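You operate a simulated robot arm through the tools that you are given. There is no shell and no other tool. Be economical: measure what you need, move in short steps, check, and stop when the job is done.

The job below is to be done with a simulated two-armed robot. You get a single attempt, and the scene is never put back.

TASK
Pump the slip's dose into the dose cup, stand it in the drip oiler and set the slip's drip.
Fine: cup on the cup mark; steady the pump bottle with the other hand; spill none. Set down upright: dose cup.

Only the result counts: the job must be done as asked and must still hold three seconds after the hand-in. Knocking over, shifting, dropping, spilling or breaking anything else fails it.

THE ROBOT
Two 7-joint arms with two-finger parallel grippers on one trunk, on a base that drives. Base frame: it is fixed to the floor where the robot stands at the start and does not move with it; the origin is under the middle of the robot, x ahead of it, y to its left, z up. Readings come in cm, rad, newtons and seconds.
The left shoulder is at the start at [7, 13.3, 125.1], the right one opposite. With the tool pointing down near the work surface each hand reaches from about 10 to 64 cm from the robot's upright axis, wherever it stands, measured 20 degrees to its own side. Places, roughly: cup mark [60, -20, 90]; drip dial [70, 0, 110]; drip oiler [50, 0, 90]; job slip [70, -20, 130]. Payload 1.57 kg a hand.
The tool frame of a hand sits at the grasp point between the pads (the TCP): z along the fingers, y along the line on which they close. The tips reach 3 cm beyond it. Largest opening 8 cm; finger width 1.7, thickness 1.2; the body of the gripper, 4 by 8.2 cm, starts 8 cm behind the TCP.
Orientation is that of the tool frame in the base frame, as [roll, pitch, yaw] about the fixed x, y, z axes, in that order (R = Rz(yaw) Ry(pitch) Rx(roll)). With the fingers straight down and closing along the base's y, the tool's x points along the base's -x, its y along +y and its z along -z.

THE INTERFACE
- The arms move only by the tool nudge_tool. It takes "left_motion", "right_motion" or both (then of equal length, played together; a hand with none holds still); each is a list of rows, each a list of 6 numbers: the shift along the base's x, y, z in cm, then the turn, a rotation vector about the base's x, y, z in rad. In form: [[tx, ty, tz, rx, ry, rz], ...]. A call has 1 to 8 rows; each row shifts and turns the commanded pose from where the row before left it. "left_gripper" and "right_gripper" are, for a hand that has rows, the finger opening in cm, from 0 to 8, set as the call begins (left out, the last holds). A row lasts 0.2 s, in which the tool goes at most 5 cm and 0.15 rad; a call with a longer step from one row to the next is refused whole, and so is a gripper value outside its range. Where a pose cannot be reached the arm comes as near as it can. A force on the tool above 50 N (or 10 N above the force at the start of the call, whichever is more), or a blocked arm, ends the call early, and 0.2 s more pass. Each finger travels about 15.3 cm/s and halts on what it meets, pressing with about 35 N; the grip force reading is that of the motor and also rises with nothing between the fingers. The clock runs only during rows and for 0.2 s after the last one: add rows that do not move to give the fingers time. The reply holds the time, the measured pose of the TCP, the force on the tool along the base axes, the opening and the grip force, in the units named above and with some noise, with the torque about the TCP (base axes, N m) and any sound that the robot's microphone picked up.
- Cameras (640 x 400 px; columns grow to the right, rows downward): "scene" is now at [13.15, -0.75, 146.74]; the picture's right is [-0.06, -1.00, 0.00], its down [-0.70, 0.04, -0.71] and it looks along [0.71, -0.04, -0.70] (base axes); focal length 250 px, centre (320, 200). "left" rides on the left gripper at [7.2, 0.7, -12.2] in its tool frame; the picture's right is [-0.09, 1.00, 0.00], its down [-0.84, -0.08, -0.54] and it looks along [-0.54, -0.05, 0.84] (tool axes); focal length 238 px, centre (320, 200). "right" rides on the right gripper at [7.2, -0.7, -12.2] in its tool frame; the picture's right is [0.09, 1.00, 0.00], its down [-0.84, 0.08, -0.54] and it looks along [-0.54, 0.05, 0.84] (tool axes); focal length 238 px, centre (320, 200). There is no depth. A picture from a camera that has moved, and an enlarged one, comes with that camera's place and axes in the base frame and with its lens.
- get_image(camera): a new picture of that camera. It takes no simulated time.
- slide_trunk(by): slides the trunk up (or, below 0, down) by that many cm; the arms and the scene camera ride with it, the base frame stays. It gives what a move gives, with no picture.
- drive_base(legs): drives the robot by 1 to 6 legs, each [ahead, left, turn to the left] in cm, cm and rad, along the robot's own axes; the way and the turn of a leg run together, so that a leg with both is an arc; at most 150 cm and 3.142 rad a leg. The arms and the cameras ride along, it lands a little off, and it stops where it bumps. It gives what a move gives.
- aim_head(pan, tilt): turns the head with the scene camera to pan (to the left, within 1.501 rad either way) and tilt (down, from -0.506 to 1.204), counted from straight ahead of the robot. It gives what a move gives.
- zoom(camera, box): a new picture of the part [left, top, right, bottom] of that camera's present view, enlarged. It takes no simulated time.
- sign_off(): hands the job in; it is judged then, once.

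Work in short steps. Places have to be worked out from the pictures, the camera data and where the tool is seen: move nearer, look again, correct. Check each grasp and each placing, and mend what went wrong. You have 120 turns and 88 pictures in all, those below and enlarged ones among them. Open the grippers and draw the arms clear of the work before you hand the job in, unless the task says otherwise; then end with one line.

The tools are called after ">>>" by a JSON object that holds its "fn" and its "kwargs". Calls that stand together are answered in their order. nudge_tool: Moves the arms, as the interface text tells. Its arguments: {"type":"object","properties":{"left_motion":{"type":"array"},"left_gripper":{"type":"number"},"right_motion":{"type":"array"},"right_gripper":{"type":"number"}},"required":[]} The other tools are called the same way: slide_trunk (by) slides the trunk up or down; drive_base (legs) drives the base; aim_head (pan, tilt) turns the head that bears the scene camera; get_image (camera) takes a picture; zoom (camera, box) takes an enlarged picture of a part of a camera's view; sign_off () hands the job in.

At the start:

```text
time_s: 0.0
left_tool_pos: [46.61, 14.12, 123.36]
left_tool_rot: [-3.141, 0.001, -3.14]
left_contact_force: [0.4, -0.7, -0.2]
left_torque: [0.02, 0.01, 0.01]
left_opening: 8.02
left_grasp_force: 0.0
right_tool_pos: [44.37, -31.7, 119.68]
right_tool_rot: [-3.142, -0.001, 3.142]
right_contact_force: [0.2, 0.0, 0.4]
right_torque: [0.0, -0.01, -0.03]
right_opening: 7.98
right_grasp_force: 0.1
trunk travel left (down, up): [-82.5, 11.5]
robot x, y, heading: [-0.24, 0.15, -0.0]
head pan, tilt: [-0.063, 0.777]
```

scene: 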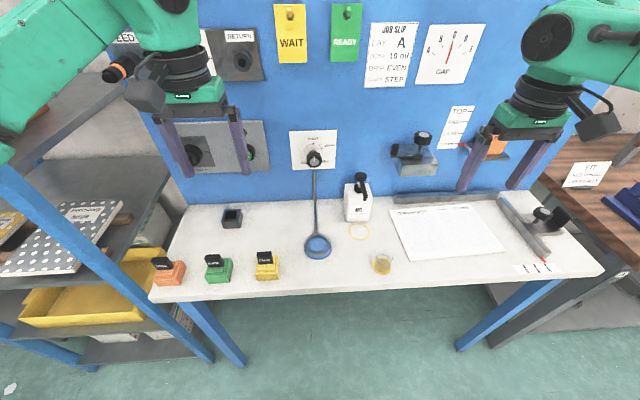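
right: 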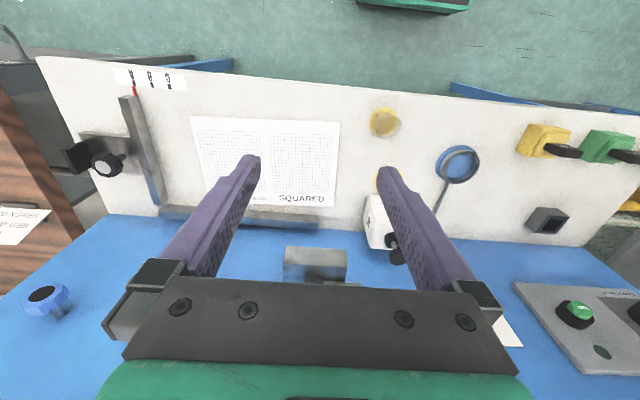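
left: 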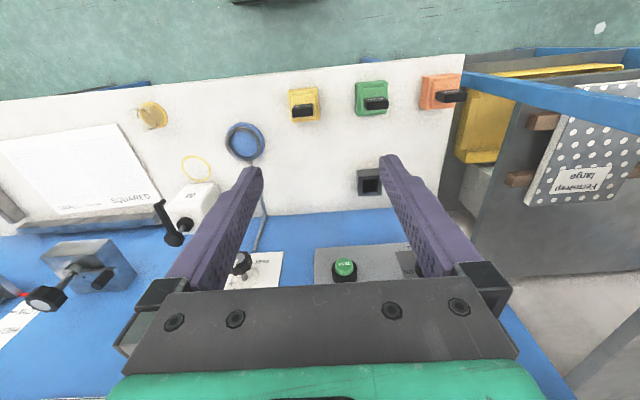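

I'll read the job slip and the drip dial closely first, and the pump area.

>>> {"fn": "zoom", "kwargs": {"camera": "scene", "box": [350, 10, 500, 100]}}

>>> {"fn": "zoom", "kwargs": {"camera": "scene", "box": [270, 120, 430, 290]}}

>>> {"fn": "zoom", "kwargs": {"camera": "scene", "box": [280, 125, 350, 175]}}

```text
4.27 times, centred on (425, 55) of scene
camera zoom: at [13.15, -0.75, 146.74], right [-0.06, -1.0, 0.0], down [-0.7, 0.04, -0.71], along [0.71, -0.04, -0.7], focal length 1068 px, centre (-128, 819)
```

zoom: 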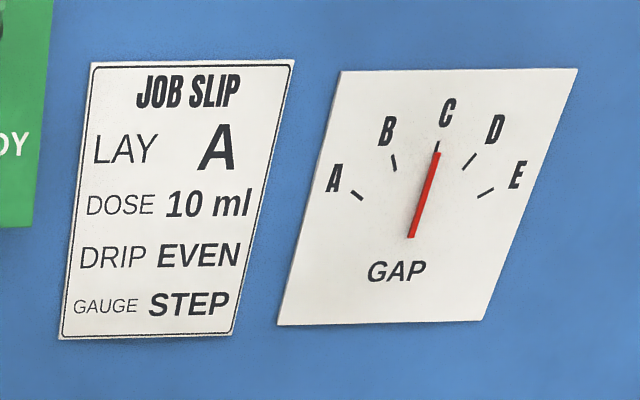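

```text
2.35 times, centred on (350, 205) of scene
camera zoom: at [13.15, -0.75, 146.74], right [-0.06, -1.0, 0.0], down [-0.7, 0.04, -0.71], along [0.71, -0.04, -0.7], focal length 589 px, centre (249, 188)
```

zoom: 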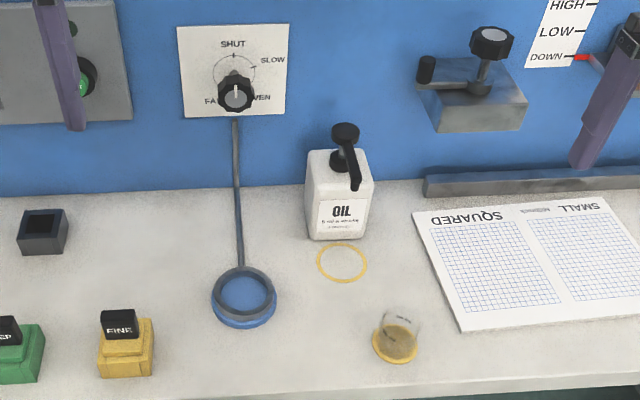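

```text
8.00 times, centred on (315, 150) of scene
camera zoom: at [13.15, -0.75, 146.74], right [-0.06, -1.0, 0.0], down [-0.7, 0.04, -0.71], along [0.71, -0.04, -0.7], focal length 2002 px, centre (360, 600)
```

zoom: 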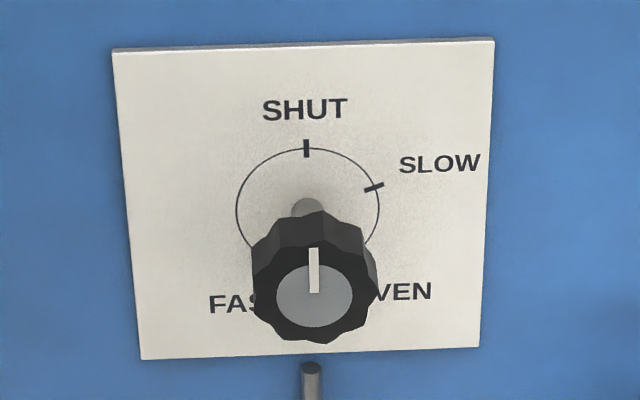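

The slip reads dose 10 ml, drip EVEN; the dial is on SHUT now. Next I look at the bottle label and cup.

>>> {"fn": "zoom", "kwargs": {"camera": "scene", "box": [335, 165, 385, 245]}}

>>> {"fn": "zoom", "kwargs": {"camera": "scene", "box": [350, 240, 414, 280]}}

>>> {"fn": "zoom", "kwargs": {"camera": "right", "box": [340, 90, 500, 270]}}

>>> {"fn": "zoom", "kwargs": {"camera": "left", "box": [120, 90, 280, 270]}}

```text
5.00 times, centred on (360, 205) of scene
camera zoom: at [13.15, -0.75, 146.74], right [-0.06, -1.0, 0.0], down [-0.7, 0.04, -0.71], along [0.71, -0.04, -0.7], focal length 1251 px, centre (120, 175)
```

zoom: 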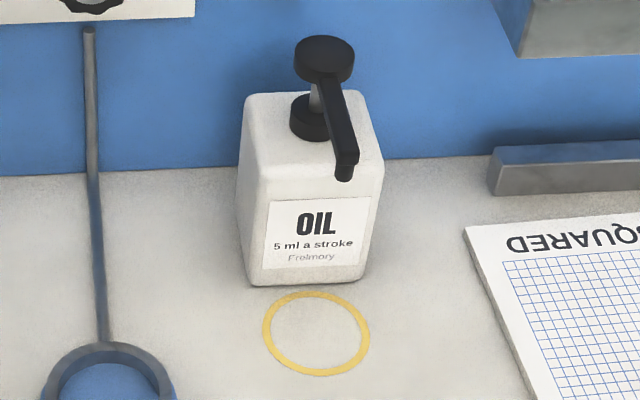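

```text
10.00 times, centred on (382, 260) of scene
camera zoom: at [13.15, -0.75, 146.74], right [-0.06, -1.0, 0.0], down [-0.7, 0.04, -0.71], along [0.71, -0.04, -0.7], focal length 2502 px, centre (-300, -400)
```

zoom: 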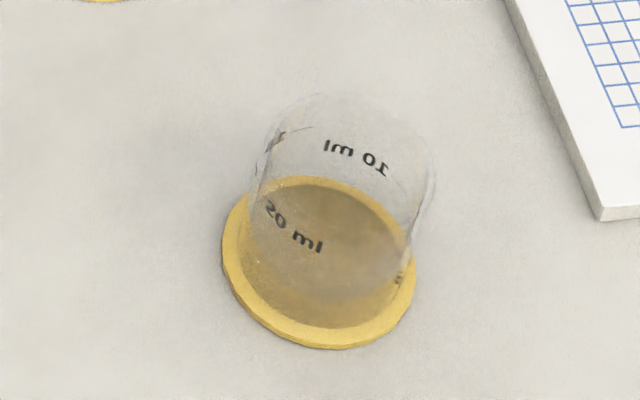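

```text
2.22 times, centred on (420, 180) of right
camera zoom: at [37.2, -32.49, 132.02], right [-0.09, 1.0, 0.0], down [0.84, 0.08, 0.54], along [0.54, 0.05, -0.84], focal length 530 px, centre (98, 244)
```

zoom: 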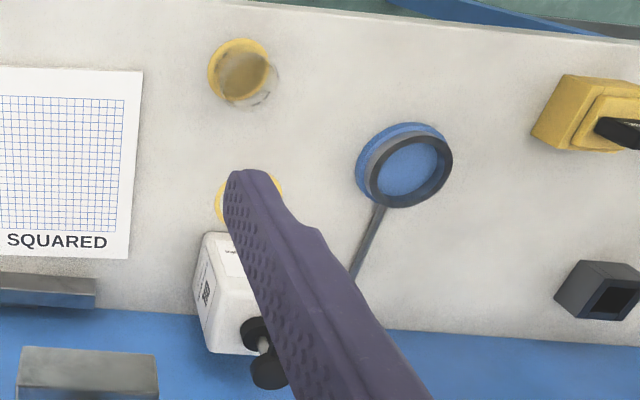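

```text
2.22 times, centred on (200, 180) of left
camera zoom: at [39.47, 14.82, 135.44], right [0.09, 1.0, 0.0], down [0.84, -0.08, 0.54], along [0.54, -0.05, -0.84], focal length 530 px, centre (587, 244)
```

zoom: 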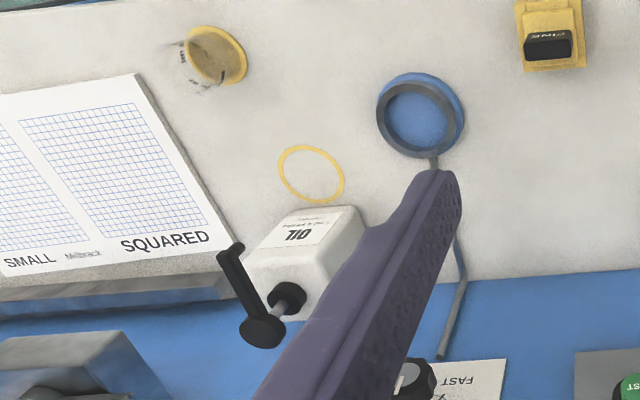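

Label says 5 ml a stroke, so two strokes. By triangulation: table z≈86.3, cup ≈(47.8,-19.5), mark ring ≈(59.5,-15.3), bottle x≈64–70, board x≈75. The bottle is at the edge of reach, so I drive ahead and to the right.

>>> {"fn": "drive_base", "kwargs": {"legs": [[0, -11, 0], [11, 0, 0]]}}

```text
time_s: 2.0
left_tool_pos: [57.36, 3.11, 123.53]
left_tool_rot: [3.141, 0.004, 3.141]
left_contact_force: [0.0, 0.4, -0.5]
left_torque: [0.0, -0.02, 0.01]
left_opening: 8.02
left_grasp_force: 0.1
right_tool_pos: [55.08, -42.82, 119.92]
right_tool_rot: [3.141, 0.003, -3.141]
right_contact_force: [-1.3, -0.9, -0.6]
right_torque: [0.03, -0.02, 0.01]
right_opening: 8.0
right_grasp_force: 0.2
trunk travel left (down, up): [-82.5, 11.5]
robot x, y, heading: [11.35, -10.97, -0.005]
head pan, tilt: [-0.063, 0.777]
```

Base has moved as planned. I bring the right hand back toward the cup to look at it at closer range, and tilt it while going.

>>> {"fn": "nudge_tool", "kwargs": {"right_motion": [[-4, 4.5, 0, 0, 0, 0], [-4, 4.5, 0, 0, 0, 0], [-4, 4.5, -1, 0, -0.14, 0], [-4, 4.5, -2, 0, -0.14, 0], [-3, 4, -3, 0, -0.14, 0], [0, 1, -4, 0, -0.14, 0], [0, 0, -4, 0, -0.14, 0], [0, 0, -3, 0, -0.14, 0]]}}

>>> {"fn": "get_image", "kwargs": {"camera": "right"}}

>>> {"fn": "get_image", "kwargs": {"camera": "scene"}}

```text
refused: row 1 steps farther than a row can; nothing moved
```

```text
77 pictures are left
camera right: at [47.93, -43.52, 132.12], right [-0.09, 1.0, 0.0], down [0.83, 0.08, 0.54], along [0.54, 0.05, -0.84], focal length 238 px, centre (320, 200)
```

right: 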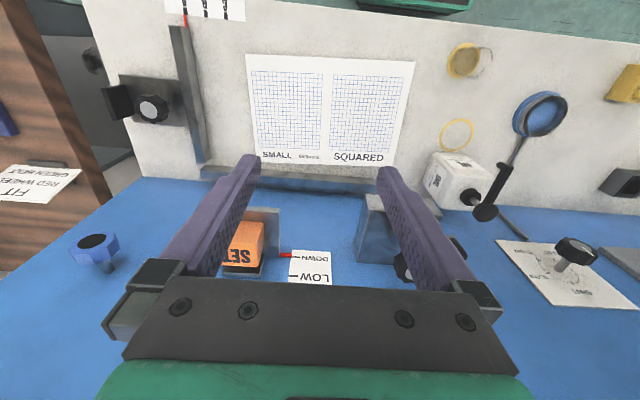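

```text
76 pictures are left
camera scene: at [23.83, -11.81, 146.78], right [-0.06, -1.0, 0.0], down [-0.7, 0.04, -0.72], along [0.71, -0.04, -0.7], focal length 250 px, centre (320, 200)
```

scene: 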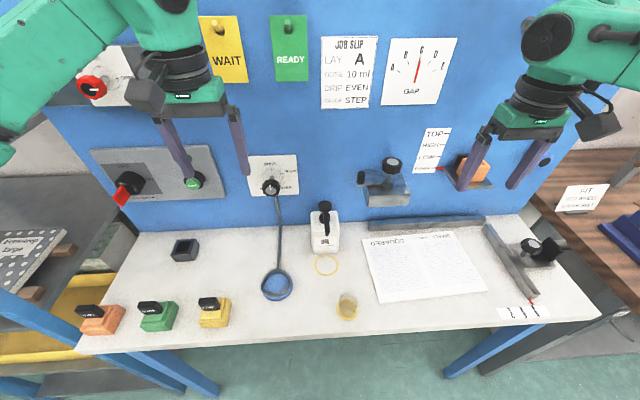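

The step limit is on the combined length; I send the same move in smaller rows.

>>> {"fn": "nudge_tool", "kwargs": {"right_motion": [[-3, 3.5, 0, 0, 0, 0], [-3, 3.5, 0, 0, 0, 0], [-3, 3.5, 0, 0, -0.14, 0], [-3, 3.5, 0, 0, -0.14, 0], [-3, 3.5, 0, 0, -0.14, 0], [-2, 3.5, -2, 0, -0.14, 0], [0, 1, -4, 0, -0.14, 0], [0, 1, -4, 0, -0.14, 0]]}}

>>> {"fn": "get_image", "kwargs": {"camera": "right"}}

```text
time_s: 3.7
left_tool_pos: [57.87, 3.45, 123.39]
left_tool_rot: [-3.14, -0.003, -3.142]
left_contact_force: [0.5, 0.3, 0.2]
left_torque: [-0.03, -0.01, -0.02]
left_opening: 8.01
left_grasp_force: 0.0
right_tool_pos: [41.17, -25.05, 128.03]
right_tool_rot: [3.029, 0.491, 2.894]
right_contact_force: [0.8, 0.4, -0.2]
right_torque: [-0.04, -0.03, 0.02]
right_opening: 8.01
right_grasp_force: 0.0
right hand out of reach, approached as far as the arm can: row 4, 5, 6, 7, 8
trunk travel left (down, up): [-82.5, 11.5]
robot x, y, heading: [11.37, -11.05, -0.001]
head pan, tilt: [-0.063, 0.777]
stopped in row 8 (right hand): the arm was blocked; the commanded pose is now the measured one
```

```text
75 pictures are left
camera right: at [29.09, -24.21, 135.28], right [0.11, 0.99, 0.06], down [0.47, -0.1, 0.88], along [0.88, -0.07, -0.48], focal length 238 px, centre (320, 200)
```

right: 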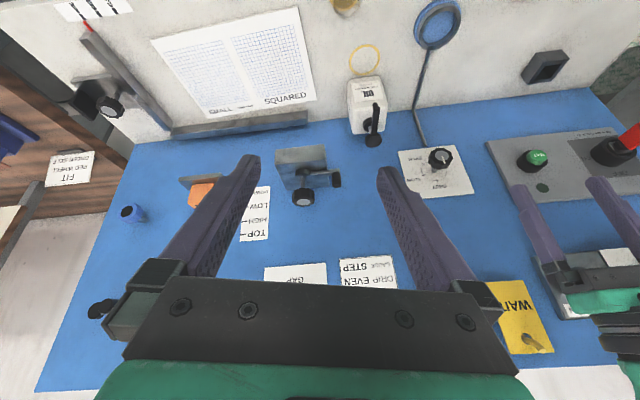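

The hand is too near the trunk here; tilted work wants more distance. I drive back to about x=0 and lower the trunk so the tilted hands reach low and far.

>>> {"fn": "drive_base", "kwargs": {"legs": [[-11, 0, 0]]}}

>>> {"fn": "slide_trunk", "kwargs": {"by": -12}}

```text
time_s: 4.9
left_tool_pos: [47.13, 3.2, 123.19]
left_tool_rot: [-3.141, -0.003, -3.141]
left_contact_force: [0.4, 0.1, -0.1]
left_torque: [-0.02, -0.02, 0.01]
left_opening: 7.99
left_grasp_force: 0.0
right_tool_pos: [30.55, -25.24, 127.83]
right_tool_rot: [3.028, 0.486, 2.894]
right_contact_force: [0.8, -0.1, -0.5]
right_torque: [0.01, -0.01, -0.05]
right_opening: 8.0
right_grasp_force: 0.1
trunk travel left (down, up): [-82.5, 11.5]
robot x, y, heading: [0.07, -10.62, 0.001]
head pan, tilt: [-0.063, 0.777]
```

```text
time_s: 6.4
left_tool_pos: [46.83, 3.25, 111.39]
left_tool_rot: [-3.142, -0.001, -3.14]
left_contact_force: [0.1, -0.5, 0.0]
left_torque: [0.03, -0.03, 0.02]
left_opening: 8.01
left_grasp_force: 0.0
right_tool_pos: [30.12, -25.45, 115.9]
right_tool_rot: [3.027, 0.491, 2.893]
right_contact_force: [0.2, 0.4, 0.3]
right_torque: [-0.01, 0.03, 0.01]
right_opening: 8.02
right_grasp_force: 0.0
trunk travel left (down, up): [-70.5, 23.5]
robot x, y, heading: [0.05, -10.96, -0.002]
head pan, tilt: [-0.063, 0.777]
```

Now I straighten the right hand to a 0.7 rad forward tilt with pads closing along y, and come to a standoff behind the cup for a look.

>>> {"fn": "nudge_tool", "kwargs": {"right_motion": [[2, 1, -1, 0, 0, 0.1], [2, 1, -1, 0, 0, 0.094], [2, 1, -2, -0.1, 0, 0], [2, 1, -2, 0, -0.1, 0], [2, 1, -2, 0, -0.1, 0], [1, 1, -2, 0, 0, 0], [0, 0, -2, 0, 0, 0], [0, 0, 0, 0, 0, 0]]}}

>>> {"fn": "get_image", "kwargs": {"camera": "right"}}

>>> {"fn": "get_image", "kwargs": {"camera": "scene"}}

```text
time_s: 8.2
left_tool_pos: [46.68, 3.15, 111.51]
left_tool_rot: [3.141, 0.0, 3.14]
left_contact_force: [-0.3, 0.1, -0.2]
left_torque: [0.0, 0.0, 0.05]
left_opening: 7.98
left_grasp_force: 0.2
right_tool_pos: [40.22, -20.56, 110.69]
right_tool_rot: [3.14, 0.627, 3.141]
right_contact_force: [0.0, -0.1, -0.1]
right_torque: [0.0, 0.02, -0.03]
right_opening: 7.99
right_grasp_force: 0.1
right hand out of reach, approached as far as the arm can: row 4, 5, 7
trunk travel left (down, up): [-70.5, 23.5]
robot x, y, heading: [0.17, -10.49, -0.0]
head pan, tilt: [-0.063, 0.777]
```

```text
74 pictures are left
camera right: at [27.3, -21.24, 116.41], right [-0.07, 1.0, -0.05], down [0.36, 0.08, 0.93], along [0.93, 0.05, -0.36], focal length 238 px, centre (320, 200)
```

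right: 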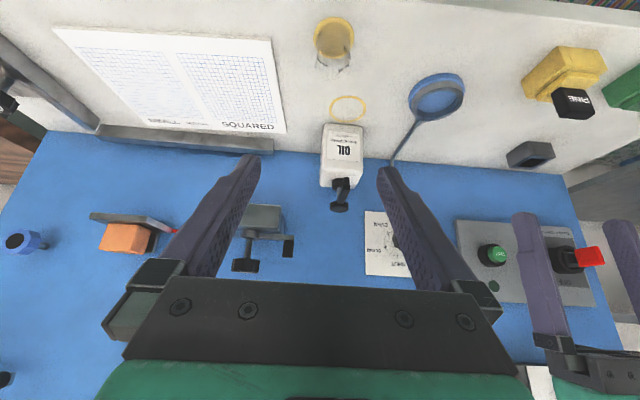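

```text
73 pictures are left
camera scene: at [13.23, -11.7, 134.75], right [-0.06, -1.0, 0.0], down [-0.7, 0.04, -0.71], along [0.71, -0.05, -0.7], focal length 250 px, centre (320, 200)
```

scene: 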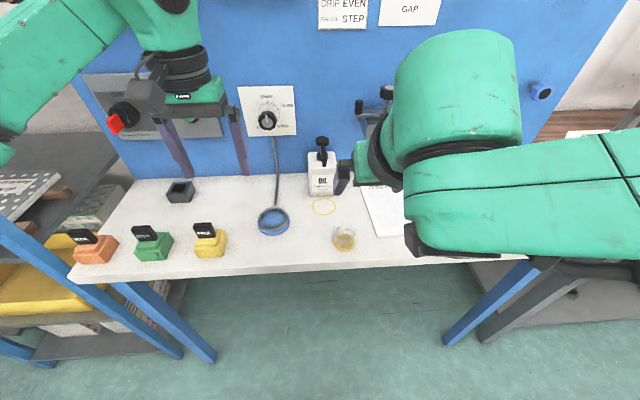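

The tilted hand is still cramped near the body, so I back the base by 10 cm more and then extend.

>>> {"fn": "drive_base", "kwargs": {"legs": [[-10, 0, 0]]}}

>>> {"fn": "nudge_tool", "kwargs": {"right_motion": [[4, 0, -1, 0, 0, 0], [4, 0, -2, 0, 0, 0], [3, 0, -2, 0, -0.05, 0], [1, 0.5, -3, 0, -0.02, 0], [0, 0.5, -3, 0, 0, 0], [0, 0, 0, 0, 0, 0]]}}

>>> {"fn": "get_image", "kwargs": {"camera": "right"}}

```text
time_s: 9.3
left_tool_pos: [36.92, 3.26, 111.38]
left_tool_rot: [-3.141, -0.004, -3.139]
left_contact_force: [0.6, -0.8, -0.1]
left_torque: [-0.01, 0.03, 0.0]
left_opening: 8.01
left_grasp_force: 0.0
right_tool_pos: [30.38, -20.53, 110.62]
right_tool_rot: [3.139, 0.625, 3.14]
right_contact_force: [0.2, 0.1, -0.3]
right_torque: [0.02, -0.01, -0.02]
right_opening: 8.0
right_grasp_force: 0.0
trunk travel left (down, up): [-70.5, 23.5]
robot x, y, heading: [-9.97, -10.56, 0.003]
head pan, tilt: [-0.063, 0.777]
```

```text
time_s: 10.7
left_tool_pos: [36.64, 3.18, 111.41]
left_tool_rot: [-3.14, -0.002, -3.141]
left_contact_force: [0.6, -1.3, -0.5]
left_torque: [-0.01, -0.01, 0.0]
left_opening: 7.96
left_grasp_force: 0.1
right_tool_pos: [42.14, -19.5, 99.54]
right_tool_rot: [3.139, 0.694, -3.141]
right_contact_force: [-0.2, -0.6, 1.0]
right_torque: [0.01, -0.02, 0.0]
right_opening: 8.0
right_grasp_force: 0.1
trunk travel left (down, up): [-70.5, 23.5]
robot x, y, heading: [-10.3, -10.75, 0.001]
head pan, tilt: [-0.063, 0.777]
```

```text
72 pictures are left
camera right: at [28.92, -20.25, 104.39], right [-0.07, 1.0, -0.06], down [0.29, 0.08, 0.95], along [0.95, 0.05, -0.3], focal length 238 px, centre (320, 200)
```

right: 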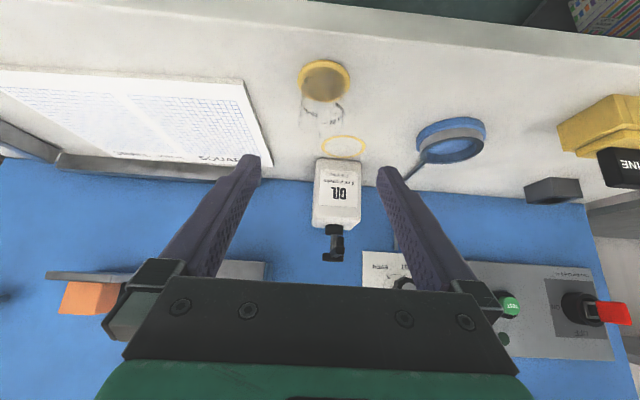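

Good view now. I zoom on the cup and on the bottle and ring.

>>> {"fn": "zoom", "kwargs": {"camera": "right", "box": [280, 50, 400, 125]}}

>>> {"fn": "zoom", "kwargs": {"camera": "right", "box": [280, 120, 400, 270]}}

```text
5.33 times, centred on (340, 88) of right
camera zoom: at [28.92, -20.25, 104.39], right [-0.07, 1.0, -0.06], down [0.29, 0.08, 0.95], along [0.95, 0.05, -0.3], focal length 1271 px, centre (213, 800)
```

zoom: 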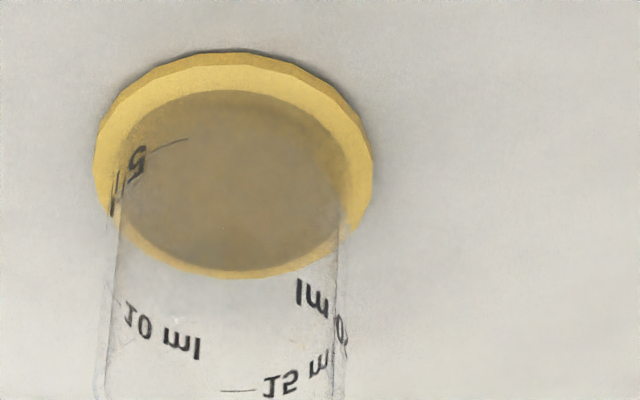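

```text
2.67 times, centred on (340, 195) of right
camera zoom: at [28.92, -20.25, 104.39], right [-0.07, 1.0, -0.06], down [0.29, 0.08, 0.95], along [0.95, 0.05, -0.3], focal length 636 px, centre (267, 213)
```

zoom: 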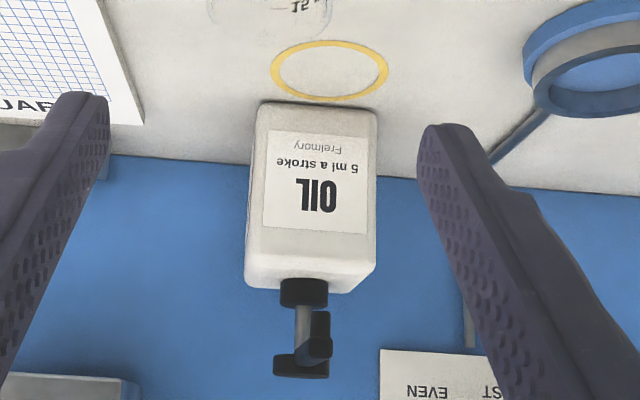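

The cup stands upright (yellow foot, 5/10/15 marks rising), about 4 cm wide and 6 tall at (47.5,-19.6). I advance along the finger direction to straddle it above the foot.

>>> {"fn": "nudge_tool", "kwargs": {"right_motion": [[0.3, -0.1, -2.5, 0, 0, 0], [2, 0, -2.4, 0, 0, 0], [2, 0, -2.4, 0, 0, 0], [1.1, 0, -1.4, 0, 0, 0], [0, 0, 0, 0, 0, 0]], "right_gripper": 8}}

>>> {"fn": "get_image", "kwargs": {"camera": "right"}}

>>> {"fn": "get_image", "kwargs": {"camera": "left"}}

```text
time_s: 11.9
left_tool_pos: [36.91, 3.17, 111.27]
left_tool_rot: [-3.141, -0.001, -3.14]
left_contact_force: [-1.4, 0.0, -0.1]
left_torque: [-0.01, 0.05, -0.03]
left_opening: 8.01
left_grasp_force: 0.0
right_tool_pos: [46.89, -20.62, 91.63]
right_tool_rot: [3.141, 0.696, -3.139]
right_contact_force: [0.0, -0.5, 0.1]
right_torque: [-0.02, -0.03, 0.01]
right_opening: 8.03
right_grasp_force: 0.0
right hand out of reach, approached as far as the arm can: row 4
trunk travel left (down, up): [-70.5, 23.5]
robot x, y, heading: [-9.54, -11.01, -0.002]
head pan, tilt: [-0.063, 0.777]
```

```text
69 pictures are left
camera right: at [33.64, -21.4, 96.41], right [-0.07, 1.0, -0.06], down [0.29, 0.08, 0.95], along [0.95, 0.05, -0.3], focal length 238 px, centre (320, 200)
```

right: 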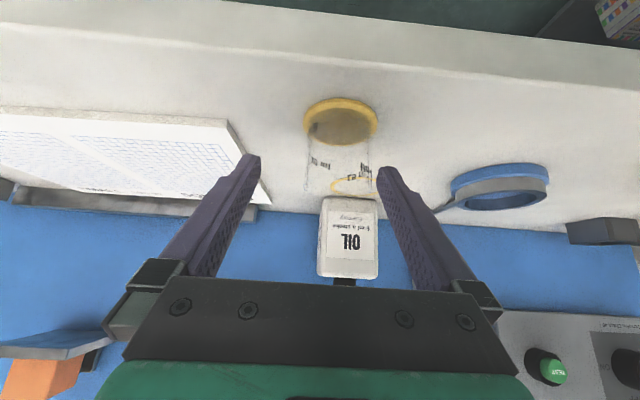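

```text
68 pictures are left
camera left: at [29.65, 3.93, 123.41], right [0.09, 1.0, 0.0], down [0.84, -0.08, 0.54], along [0.54, -0.05, -0.84], focal length 238 px, centre (320, 200)
```

left: 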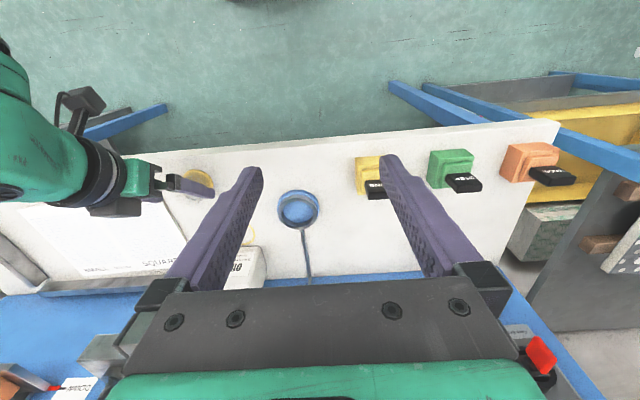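

The hand ended about 1 cm right of the cup; I correct in y and a bit forward and down.

>>> {"fn": "nudge_tool", "kwargs": {"right_motion": [[0, 0.5, 0, 0, 0, 0], [0.3, 0.5, -0.4, 0, 0, 0], [0, 0, 0, 0, 0, 0]]}}

>>> {"fn": "get_image", "kwargs": {"camera": "right"}}

```text
time_s: 12.7
left_tool_pos: [36.75, 3.28, 111.35]
left_tool_rot: [-3.141, -0.001, -3.14]
left_contact_force: [0.4, -0.1, -0.5]
left_torque: [-0.01, 0.03, -0.04]
left_opening: 8.0
left_grasp_force: 0.1
right_tool_pos: [46.73, -20.35, 91.77]
right_tool_rot: [3.139, 0.696, 3.141]
right_contact_force: [-0.3, 0.0, 0.3]
right_torque: [-0.02, 0.0, -0.01]
right_opening: 8.01
right_grasp_force: 0.0
right hand out of reach, approached as far as the arm can: row 1, 2
trunk travel left (down, up): [-70.5, 23.5]
robot x, y, heading: [-9.55, -11.29, -0.001]
head pan, tilt: [-0.063, 0.777]
```

```text
67 pictures are left
camera right: at [33.46, -21.18, 96.61], right [-0.07, 1.0, -0.06], down [0.29, 0.08, 0.95], along [0.95, 0.05, -0.3], focal length 238 px, centre (320, 200)
```

right: 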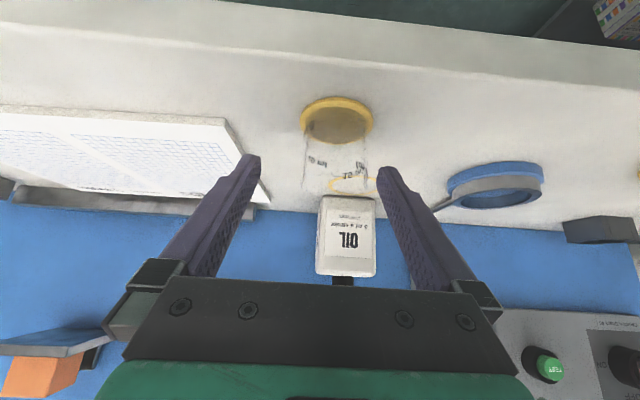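

The arm hits a wrist limit in this low, near pose. I draw the hand back up, lower the trunk 8 cm (which raises the hand relative to the shoulder) and try again.

>>> {"fn": "nudge_tool", "kwargs": {"right_motion": [[-2, 0, 2.4, 0, 0, 0], [-2, 0, 2.4, 0, 0, 0], [-2, 0, 3, 0, 0, 0], [0, 0, 4, 0, 0, 0], [0, 0, 4, 0, 0, 0], [0, 0, 0, 0, 0, 0]]}}

>>> {"fn": "slide_trunk", "kwargs": {"by": -9}}

>>> {"fn": "nudge_tool", "kwargs": {"right_motion": [[0, 0.8, -2, 0, 0, 0], [0, 0, -2, 0, 0, 0], [0, 0, 0, 0, 0, 0]]}}

>>> {"fn": "get_image", "kwargs": {"camera": "scene"}}

```text
time_s: 14.1
left_tool_pos: [36.88, 3.19, 111.39]
left_tool_rot: [3.14, -0.002, -3.138]
left_contact_force: [1.0, -0.1, 0.6]
left_torque: [0.04, -0.02, -0.02]
left_opening: 8.01
left_grasp_force: 0.0
right_tool_pos: [40.86, -20.52, 107.45]
right_tool_rot: [3.139, 0.697, 3.141]
right_contact_force: [0.4, -0.4, 0.0]
right_torque: [0.0, 0.01, -0.02]
right_opening: 8.0
right_grasp_force: 0.1
trunk travel left (down, up): [-70.5, 23.5]
robot x, y, heading: [-9.77, -10.82, 0.003]
head pan, tilt: [-0.063, 0.777]
```

```text
time_s: 15.4
left_tool_pos: [36.74, 3.31, 102.3]
left_tool_rot: [-3.142, 0.0, -3.138]
left_contact_force: [-0.6, 0.4, -0.7]
left_torque: [-0.03, 0.02, 0.0]
left_opening: 8.0
left_grasp_force: 0.1
right_tool_pos: [40.84, -20.55, 98.57]
right_tool_rot: [3.14, 0.695, 3.141]
right_contact_force: [0.3, 0.6, -1.1]
right_torque: [0.03, -0.03, 0.01]
right_opening: 8.0
right_grasp_force: 0.0
trunk travel left (down, up): [-61.5, 32.5]
robot x, y, heading: [-9.94, -10.67, -0.001]
head pan, tilt: [-0.063, 0.777]
```

```text
time_s: 16.2
left_tool_pos: [36.68, 3.2, 102.46]
left_tool_rot: [3.14, 0.0, -3.14]
left_contact_force: [-0.5, -0.1, 0.6]
left_torque: [0.01, -0.02, 0.01]
left_opening: 7.97
left_grasp_force: 0.0
right_tool_pos: [40.83, -19.79, 94.5]
right_tool_rot: [3.141, 0.695, -3.141]
right_contact_force: [-0.2, -0.1, -0.2]
right_torque: [-0.01, 0.02, 0.03]
right_opening: 7.98
right_grasp_force: 0.0
trunk travel left (down, up): [-61.5, 32.5]
robot x, y, heading: [-9.57, -10.74, 0.0]
head pan, tilt: [-0.063, 0.777]
```

```text
66 pictures are left
camera scene: at [3.29, -11.65, 125.74], right [-0.06, -1.0, 0.0], down [-0.7, 0.04, -0.71], along [0.71, -0.04, -0.7], focal length 250 px, centre (320, 200)
```

scene: 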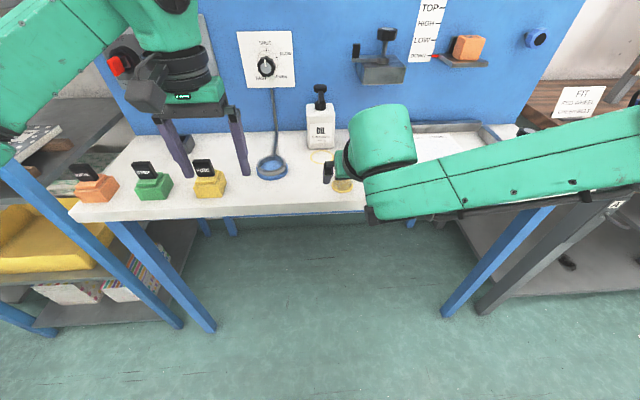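

It's free now. I advance to straddle the cup.

>>> {"fn": "nudge_tool", "kwargs": {"right_motion": [[2, 0.1, -1.2, 0, 0, 0], [2, 0.1, -1.2, 0, 0, 0], [2.3, 0, -1.3, 0, 0, 0], [0, 0, 0, 0, 0, 0]]}}

>>> {"fn": "get_image", "kwargs": {"camera": "right"}}

```text
time_s: 17.2
left_tool_pos: [36.74, 3.33, 102.42]
left_tool_rot: [3.139, 0.0, -3.14]
left_contact_force: [0.3, 0.0, -0.5]
left_torque: [-0.01, -0.03, -0.03]
left_opening: 8.02
left_grasp_force: 0.0
right_tool_pos: [47.08, -19.52, 91.0]
right_tool_rot: [3.141, 0.697, -3.141]
right_contact_force: [-0.2, 0.0, 0.0]
right_torque: [-0.05, -0.02, 0.02]
right_opening: 7.98
right_grasp_force: 0.0
trunk travel left (down, up): [-61.5, 32.5]
robot x, y, heading: [-9.81, -10.88, -0.003]
head pan, tilt: [-0.063, 0.777]
```

```text
65 pictures are left
camera right: at [33.79, -20.31, 95.71], right [-0.07, 1.0, -0.06], down [0.29, 0.08, 0.95], along [0.95, 0.05, -0.3], focal length 238 px, centre (320, 200)
```

right: 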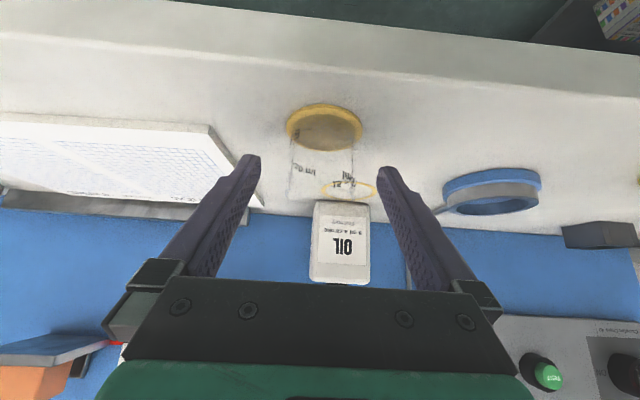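

The cup sits between the pads; I close on it.

>>> {"fn": "nudge_tool", "kwargs": {"right_motion": [[0, 0, 0, 0, 0, 0], [0, 0, 0, 0, 0, 0], [0, 0, 0, 0, 0, 0], [0, 0, 0, 0, 0, 0]], "right_gripper": 3}}

>>> {"fn": "get_image", "kwargs": {"camera": "right"}}

```text
time_s: 18.2
left_tool_pos: [36.71, 3.2, 102.37]
left_tool_rot: [3.142, 0.001, -3.14]
left_contact_force: [0.4, 0.0, -0.2]
left_torque: [0.0, 0.03, -0.02]
left_opening: 8.01
left_grasp_force: 0.0
right_tool_pos: [47.1, -19.56, 90.93]
right_tool_rot: [3.14, 0.696, 3.141]
right_contact_force: [0.8, -0.7, 0.4]
right_torque: [0.01, -0.04, 0.03]
right_opening: 4.29
right_grasp_force: 35.1
trunk travel left (down, up): [-61.5, 32.5]
robot x, y, heading: [-9.82, -10.78, 0.001]
head pan, tilt: [-0.063, 0.777]
```

```text
64 pictures are left
camera right: at [33.8, -20.31, 95.71], right [-0.07, 1.0, -0.06], down [0.29, 0.08, 0.95], along [0.95, 0.05, -0.3], focal length 238 px, centre (320, 200)
```

right: 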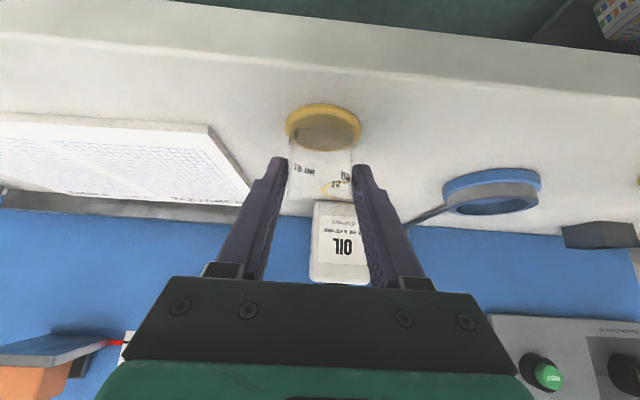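

Cup gripped (4.3 cm, 35 N). I lift 2 cm and carry it level toward the mark, stopping above it for a check.

>>> {"fn": "nudge_tool", "kwargs": {"right_motion": [[0, 0, 2, 0, 0, 0], [2, 0.6, 0, 0, 0, 0], [2, 0.7, 0, 0, 0, 0], [2, 0.7, 0, 0, 0, 0], [2, 0.7, 0, 0, 0, 0], [2, 0.6, 0, 0, 0, 0], [2, 0.6, 0, 0, 0, 0], [0, 0, 0, 0, 0, 0]]}}

>>> {"fn": "get_image", "kwargs": {"camera": "right"}}

>>> {"fn": "get_image", "kwargs": {"camera": "scene"}}

>>> {"fn": "get_image", "kwargs": {"camera": "left"}}

```text
time_s: 20.0
left_tool_pos: [36.67, 3.32, 102.41]
left_tool_rot: [3.142, -0.001, -3.14]
left_contact_force: [0.5, -0.1, 0.1]
left_torque: [0.01, 0.01, -0.03]
left_opening: 8.02
left_grasp_force: 0.0
right_tool_pos: [53.14, -21.87, 93.74]
right_tool_rot: [3.138, 0.696, -3.141]
right_contact_force: [0.1, 0.1, -0.6]
right_torque: [0.02, -0.03, 0.03]
right_opening: 2.99
right_grasp_force: 0.0
right hand out of reach, approached as far as the arm can: row 3, 4, 5, 6, 7
trunk travel left (down, up): [-61.5, 32.5]
robot x, y, heading: [-9.8, -11.11, -0.002]
head pan, tilt: [-0.063, 0.777]
```

```text
63 pictures are left
camera right: at [39.82, -22.67, 98.57], right [-0.07, 1.0, -0.06], down [0.29, 0.08, 0.95], along [0.95, 0.05, -0.3], focal length 238 px, centre (320, 200)
```

right: 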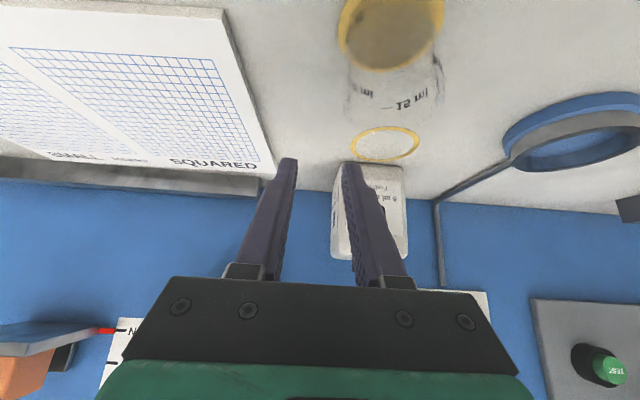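

```text
62 pictures are left
camera scene: at [3.32, -11.66, 125.74], right [-0.06, -1.0, 0.0], down [-0.7, 0.04, -0.71], along [0.71, -0.04, -0.7], focal length 250 px, centre (320, 200)
```

scene: 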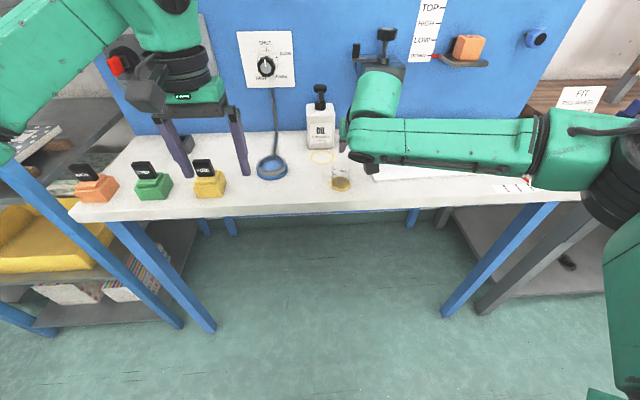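

```text
61 pictures are left
camera left: at [29.64, 3.92, 114.41], right [0.09, 1.0, 0.0], down [0.84, -0.08, 0.54], along [0.54, -0.05, -0.84], focal length 238 px, centre (320, 200)
```

left: 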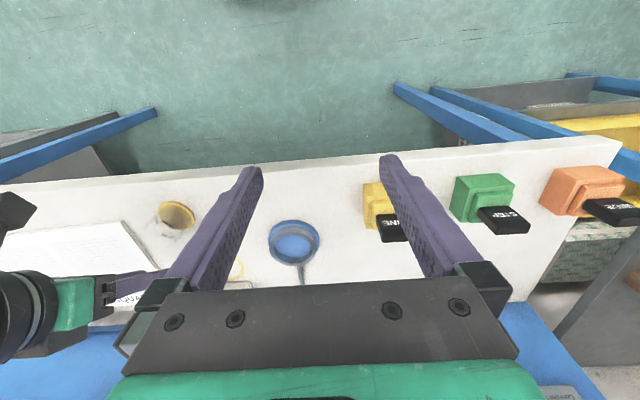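

The arm ran out of wrist range and the cup slipped out, but it still stands upright near (48.5,-19.2). I withdraw upward, then shift the base left so the right hand works on its own side, with some yaw.

>>> {"fn": "nudge_tool", "kwargs": {"right_motion": [[0, 0, 4, 0, 0, 0], [-3, 0, 3, 0, 0, 0], [-4, 0, 2, 0, 0, 0], [-4, 0, 0, 0, 0, 0], [0, 0, 0, 0, 0, 0]], "right_gripper": 3}}

>>> {"fn": "drive_base", "kwargs": {"legs": [[0, 12, 0]]}}

>>> {"fn": "nudge_tool", "kwargs": {"right_motion": [[0, -4, 0, 0, 0, 0.1], [0, -4, 0, 0, 0, 0.1], [0, -4, 0, 0, 0, 0.1], [0, -1.5, 0, 0, 0, 0.1], [0, 0, 0, 0, 0, 0], [0, 0, 0, 0, 0, 0]], "right_gripper": 8}}

>>> {"fn": "get_image", "kwargs": {"camera": "right"}}

>>> {"fn": "get_image", "kwargs": {"camera": "scene"}}

```text
time_s: 21.2
left_tool_pos: [36.82, 3.24, 102.24]
left_tool_rot: [3.141, -0.003, -3.14]
left_contact_force: [-0.5, 0.5, -0.9]
left_torque: [-0.03, -0.01, 0.0]
left_opening: 7.97
left_grasp_force: 0.0
right_tool_pos: [42.32, -21.95, 102.67]
right_tool_rot: [-3.14, 0.696, -3.141]
right_contact_force: [0.2, 0.0, 0.5]
right_torque: [0.02, -0.01, 0.02]
right_opening: 3.0
right_grasp_force: 0.2
trunk travel left (down, up): [-61.5, 32.5]
robot x, y, heading: [-9.87, -11.24, 0.004]
head pan, tilt: [-0.063, 0.777]
```

```text
time_s: 22.4
left_tool_pos: [36.73, 15.15, 102.34]
left_tool_rot: [3.138, 0.0, -3.14]
left_contact_force: [1.0, -0.9, 0.8]
left_torque: [0.04, 0.0, 0.02]
left_opening: 7.96
left_grasp_force: 0.1
right_tool_pos: [42.16, -10.11, 102.7]
right_tool_rot: [3.139, 0.695, -3.141]
right_contact_force: [1.0, 0.1, 0.0]
right_torque: [-0.02, 0.05, 0.0]
right_opening: 3.01
right_grasp_force: 0.0
trunk travel left (down, up): [-61.5, 32.5]
robot x, y, heading: [-9.81, 0.82, 0.003]
head pan, tilt: [-0.063, 0.777]
```

```text
time_s: 23.8
left_tool_pos: [36.74, 15.14, 102.28]
left_tool_rot: [3.139, 0.0, -3.141]
left_contact_force: [0.1, -0.6, -0.9]
left_torque: [0.02, -0.02, 0.0]
left_opening: 8.01
left_grasp_force: 0.0
right_tool_pos: [42.15, -23.57, 102.82]
right_tool_rot: [3.139, 0.697, -2.74]
right_contact_force: [-0.4, 0.1, -0.5]
right_torque: [0.01, 0.03, -0.03]
right_opening: 7.97
right_grasp_force: 0.2
trunk travel left (down, up): [-61.5, 32.5]
robot x, y, heading: [-10.07, 0.89, -0.001]
head pan, tilt: [-0.063, 0.777]
```

```text
60 pictures are left
camera right: at [30.27, -29.39, 107.63], right [-0.45, 0.89, -0.06], down [0.24, 0.19, 0.95], along [0.86, 0.42, -0.3], focal length 238 px, centre (320, 200)
```

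right: 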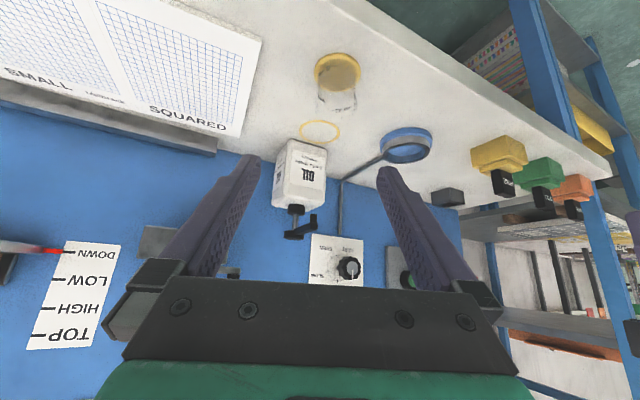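

```text
59 pictures are left
camera scene: at [3.3, 0.24, 125.74], right [-0.06, -1.0, 0.0], down [-0.7, 0.04, -0.71], along [0.71, -0.04, -0.7], focal length 250 px, centre (320, 200)
```

scene: 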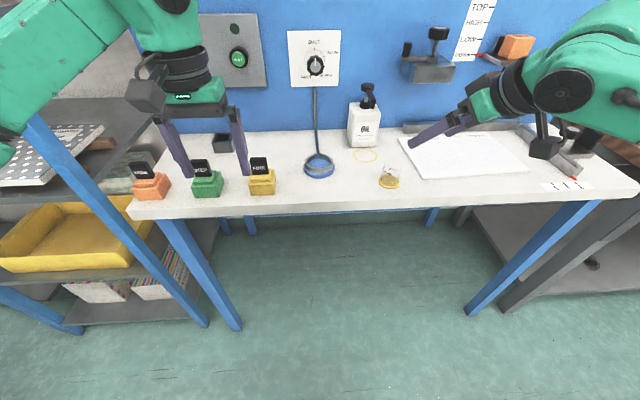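

Much freer posture. Cup is at about (48.3,-19.3); I line up behind it along the new finger direction and look.

>>> {"fn": "nudge_tool", "kwargs": {"right_motion": [[0.7, 1.1, -2.8, 0, 0, 0], [0.8, 1.2, -2.8, 0, 0, 0], [1.5, 0.6, -2, 0, 0, 0], [1.5, 0.6, -2, 0, 0, 0], [0, 0, 0, 0, 0, 0]]}}

>>> {"fn": "get_image", "kwargs": {"camera": "right"}}

```text
time_s: 25.0
left_tool_pos: [36.65, 15.22, 102.45]
left_tool_rot: [3.138, 0.0, -3.14]
left_contact_force: [-0.7, 0.7, 0.2]
left_torque: [-0.02, -0.02, 0.01]
left_opening: 8.02
left_grasp_force: 0.0
right_tool_pos: [46.64, -20.01, 93.24]
right_tool_rot: [3.139, 0.697, -2.741]
right_contact_force: [-0.4, 0.6, -0.2]
right_torque: [0.02, 0.01, 0.03]
right_opening: 7.99
right_grasp_force: 0.1
trunk travel left (down, up): [-61.5, 32.5]
robot x, y, heading: [-10.03, 0.96, -0.0]
head pan, tilt: [-0.063, 0.777]
```

```text
58 pictures are left
camera right: at [34.71, -25.85, 98.11], right [-0.45, 0.89, -0.06], down [0.24, 0.19, 0.95], along [0.86, 0.42, -0.3], focal length 238 px, centre (320, 200)
```

right: 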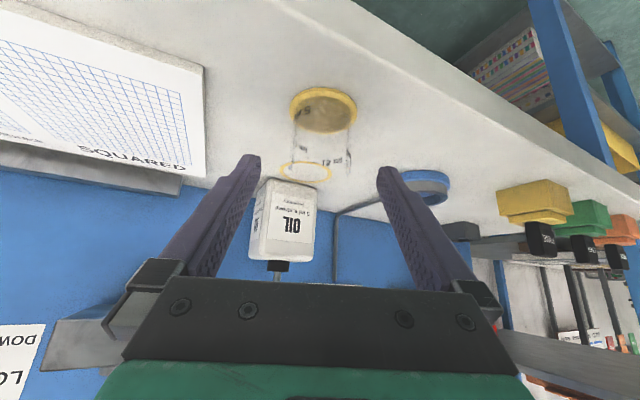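

Centred. I go the last bit and close.

>>> {"fn": "nudge_tool", "kwargs": {"right_motion": [[0.8, 0.3, -1.3, 0, 0, 0], [0.7, 0.2, -1.2, 0, 0, 0], [0, 0, 0, 0, 0, 0]]}}

>>> {"fn": "nudge_tool", "kwargs": {"right_motion": [[0, 0, 0, 0, 0, 0], [0, 0, 0, 0, 0, 0], [0, 0, 0, 0, 0, 0], [0, 0, 0, 0, 0, 0]], "right_gripper": 3}}

>>> {"fn": "nudge_tool", "kwargs": {"right_motion": [[0, 0, 0.5, 0, 0, 0], [0, 0, 0.5, 0, 0, 0], [0, 0, 0.5, 0, 0, 0], [0, 0, 0.5, 0, 0, 0], [0, 0, 0, 0, 0, 0]]}}

>>> {"fn": "get_image", "kwargs": {"camera": "right"}}

```text
time_s: 25.8
left_tool_pos: [36.76, 15.21, 102.28]
left_tool_rot: [-3.141, 0.001, -3.141]
left_contact_force: [-0.3, -0.6, -0.4]
left_torque: [-0.03, -0.01, 0.02]
left_opening: 8.01
left_grasp_force: 0.1
right_tool_pos: [48.17, -19.46, 90.71]
right_tool_rot: [3.141, 0.694, -2.743]
right_contact_force: [0.0, 0.5, 0.7]
right_torque: [0.01, 0.0, 0.0]
right_opening: 8.01
right_grasp_force: 0.1
trunk travel left (down, up): [-61.5, 32.5]
robot x, y, heading: [-9.88, 0.79, 0.001]
head pan, tilt: [-0.063, 0.777]
```

```text
time_s: 26.8
left_tool_pos: [36.72, 15.24, 102.31]
left_tool_rot: [3.14, -0.002, -3.141]
left_contact_force: [-0.2, -0.2, -0.3]
left_torque: [0.0, -0.04, -0.01]
left_opening: 8.01
left_grasp_force: 0.0
right_tool_pos: [48.23, -19.58, 90.65]
right_tool_rot: [3.139, 0.695, -2.739]
right_contact_force: [-0.3, 0.3, 0.0]
right_torque: [0.01, 0.02, -0.01]
right_opening: 4.24
right_grasp_force: 34.8
trunk travel left (down, up): [-61.5, 32.5]
robot x, y, heading: [-10.02, 1.08, 0.006]
head pan, tilt: [-0.063, 0.777]
```

```text
time_s: 28.0
left_tool_pos: [36.73, 15.13, 102.39]
left_tool_rot: [-3.141, -0.003, -3.138]
left_contact_force: [0.5, -0.3, -0.4]
left_torque: [0.01, 0.01, 0.0]
left_opening: 8.03
left_grasp_force: 0.0
right_tool_pos: [48.24, -19.55, 92.74]
right_tool_rot: [3.141, 0.697, -2.739]
right_contact_force: [1.1, 0.2, -1.1]
right_torque: [0.03, 0.0, 0.01]
right_opening: 4.27
right_grasp_force: 35.5
trunk travel left (down, up): [-61.5, 32.5]
robot x, y, heading: [-9.56, 0.83, 0.004]
head pan, tilt: [-0.063, 0.777]
```

```text
57 pictures are left
camera right: at [36.34, -25.39, 97.51], right [-0.45, 0.89, -0.06], down [0.24, 0.19, 0.95], along [0.86, 0.42, -0.3], focal length 238 px, centre (320, 200)
```

right: 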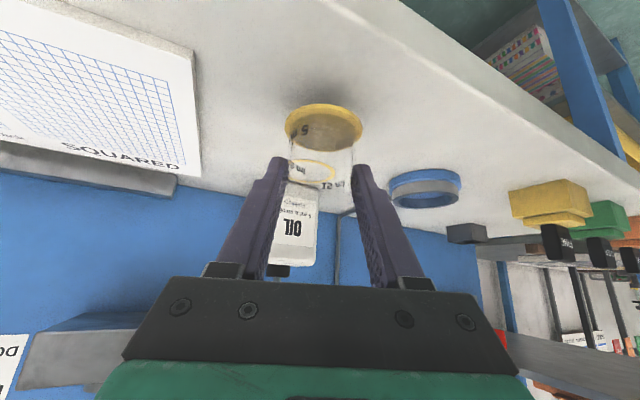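

Cup is held and off the table. I carry it part of the way to the mark.

>>> {"fn": "nudge_tool", "kwargs": {"right_motion": [[1, 0.3, 0, 0, 0, 0], [1.5, 0.5, 0, 0, 0, 0], [1.5, 0.5, 0, 0, 0, 0], [1.5, 0.5, 0, 0, 0, 0], [1.5, 0.6, 0, 0, 0, 0], [1.5, 0.5, 0, 0, 0, 0], [0.5, 0.2, 0, 0, 0, 0], [0, 0, 0, 0, 0, 0]]}}

>>> {"fn": "get_image", "kwargs": {"camera": "right"}}

>>> {"fn": "get_image", "kwargs": {"camera": "left"}}

```text
time_s: 29.8
left_tool_pos: [36.77, 15.13, 102.32]
left_tool_rot: [-3.141, -0.003, -3.138]
left_contact_force: [-0.5, 0.1, 0.1]
left_torque: [0.04, 0.01, 0.0]
left_opening: 8.02
left_grasp_force: 0.1
right_tool_pos: [57.34, -16.39, 92.7]
right_tool_rot: [3.14, 0.694, -2.741]
right_contact_force: [0.1, 0.0, -1.0]
right_torque: [-0.02, 0.0, 0.03]
right_opening: 4.24
right_grasp_force: 35.1
trunk travel left (down, up): [-61.5, 32.5]
robot x, y, heading: [-10.18, 1.07, -0.002]
head pan, tilt: [-0.063, 0.777]
```

```text
56 pictures are left
camera right: at [45.34, -22.26, 97.5], right [-0.45, 0.89, -0.06], down [0.24, 0.19, 0.95], along [0.86, 0.42, -0.3], focal length 238 px, centre (320, 200)
```

right: 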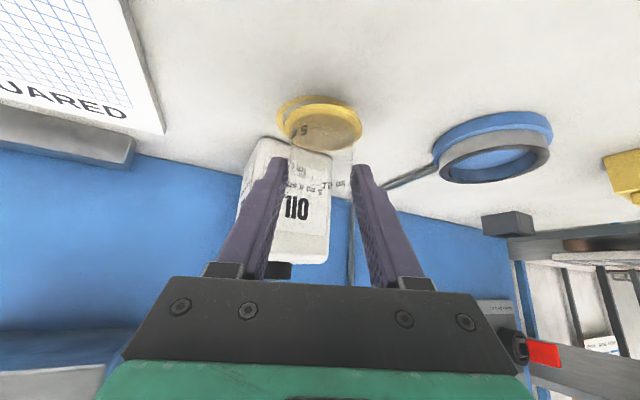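

```text
55 pictures are left
camera left: at [29.62, 15.86, 114.41], right [0.09, 1.0, 0.0], down [0.84, -0.08, 0.54], along [0.54, -0.05, -0.84], focal length 238 px, centre (320, 200)
```

left: 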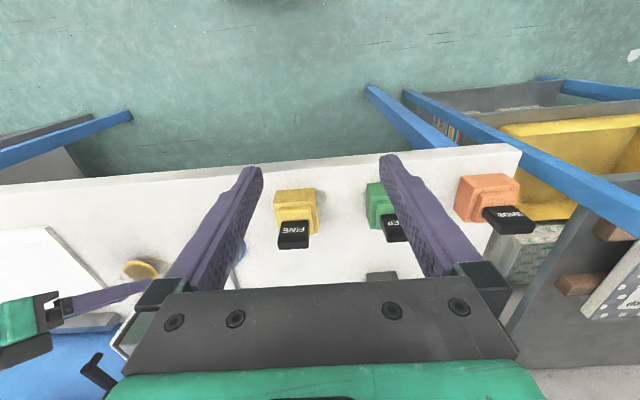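

I zoom to compare cup foot and ring.

>>> {"fn": "zoom", "kwargs": {"camera": "right", "box": [260, 80, 380, 155]}}

>>> {"fn": "zoom", "kwargs": {"camera": "scene", "box": [330, 75, 430, 200]}}

```text
5.33 times, centred on (320, 118) of right
camera zoom: at [45.34, -22.26, 97.5], right [-0.45, 0.89, -0.06], down [0.24, 0.19, 0.95], along [0.86, 0.42, -0.3], focal length 1271 px, centre (320, 640)
```

zoom: 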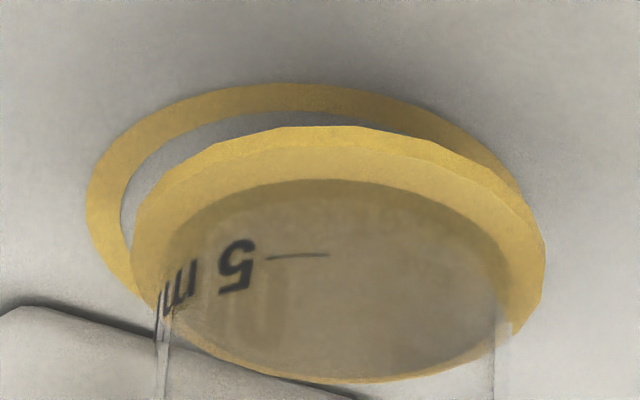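

```text
3.20 times, centred on (380, 138) of scene
camera zoom: at [3.32, 0.27, 125.74], right [-0.06, -1.0, 0.0], down [-0.7, 0.04, -0.71], along [0.71, -0.04, -0.7], focal length 801 px, centre (128, 400)
```

zoom: 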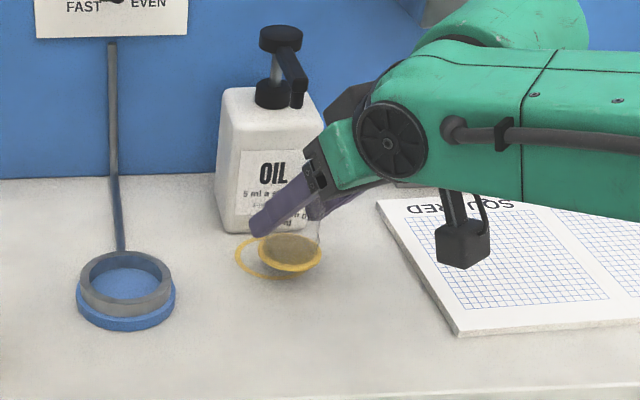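

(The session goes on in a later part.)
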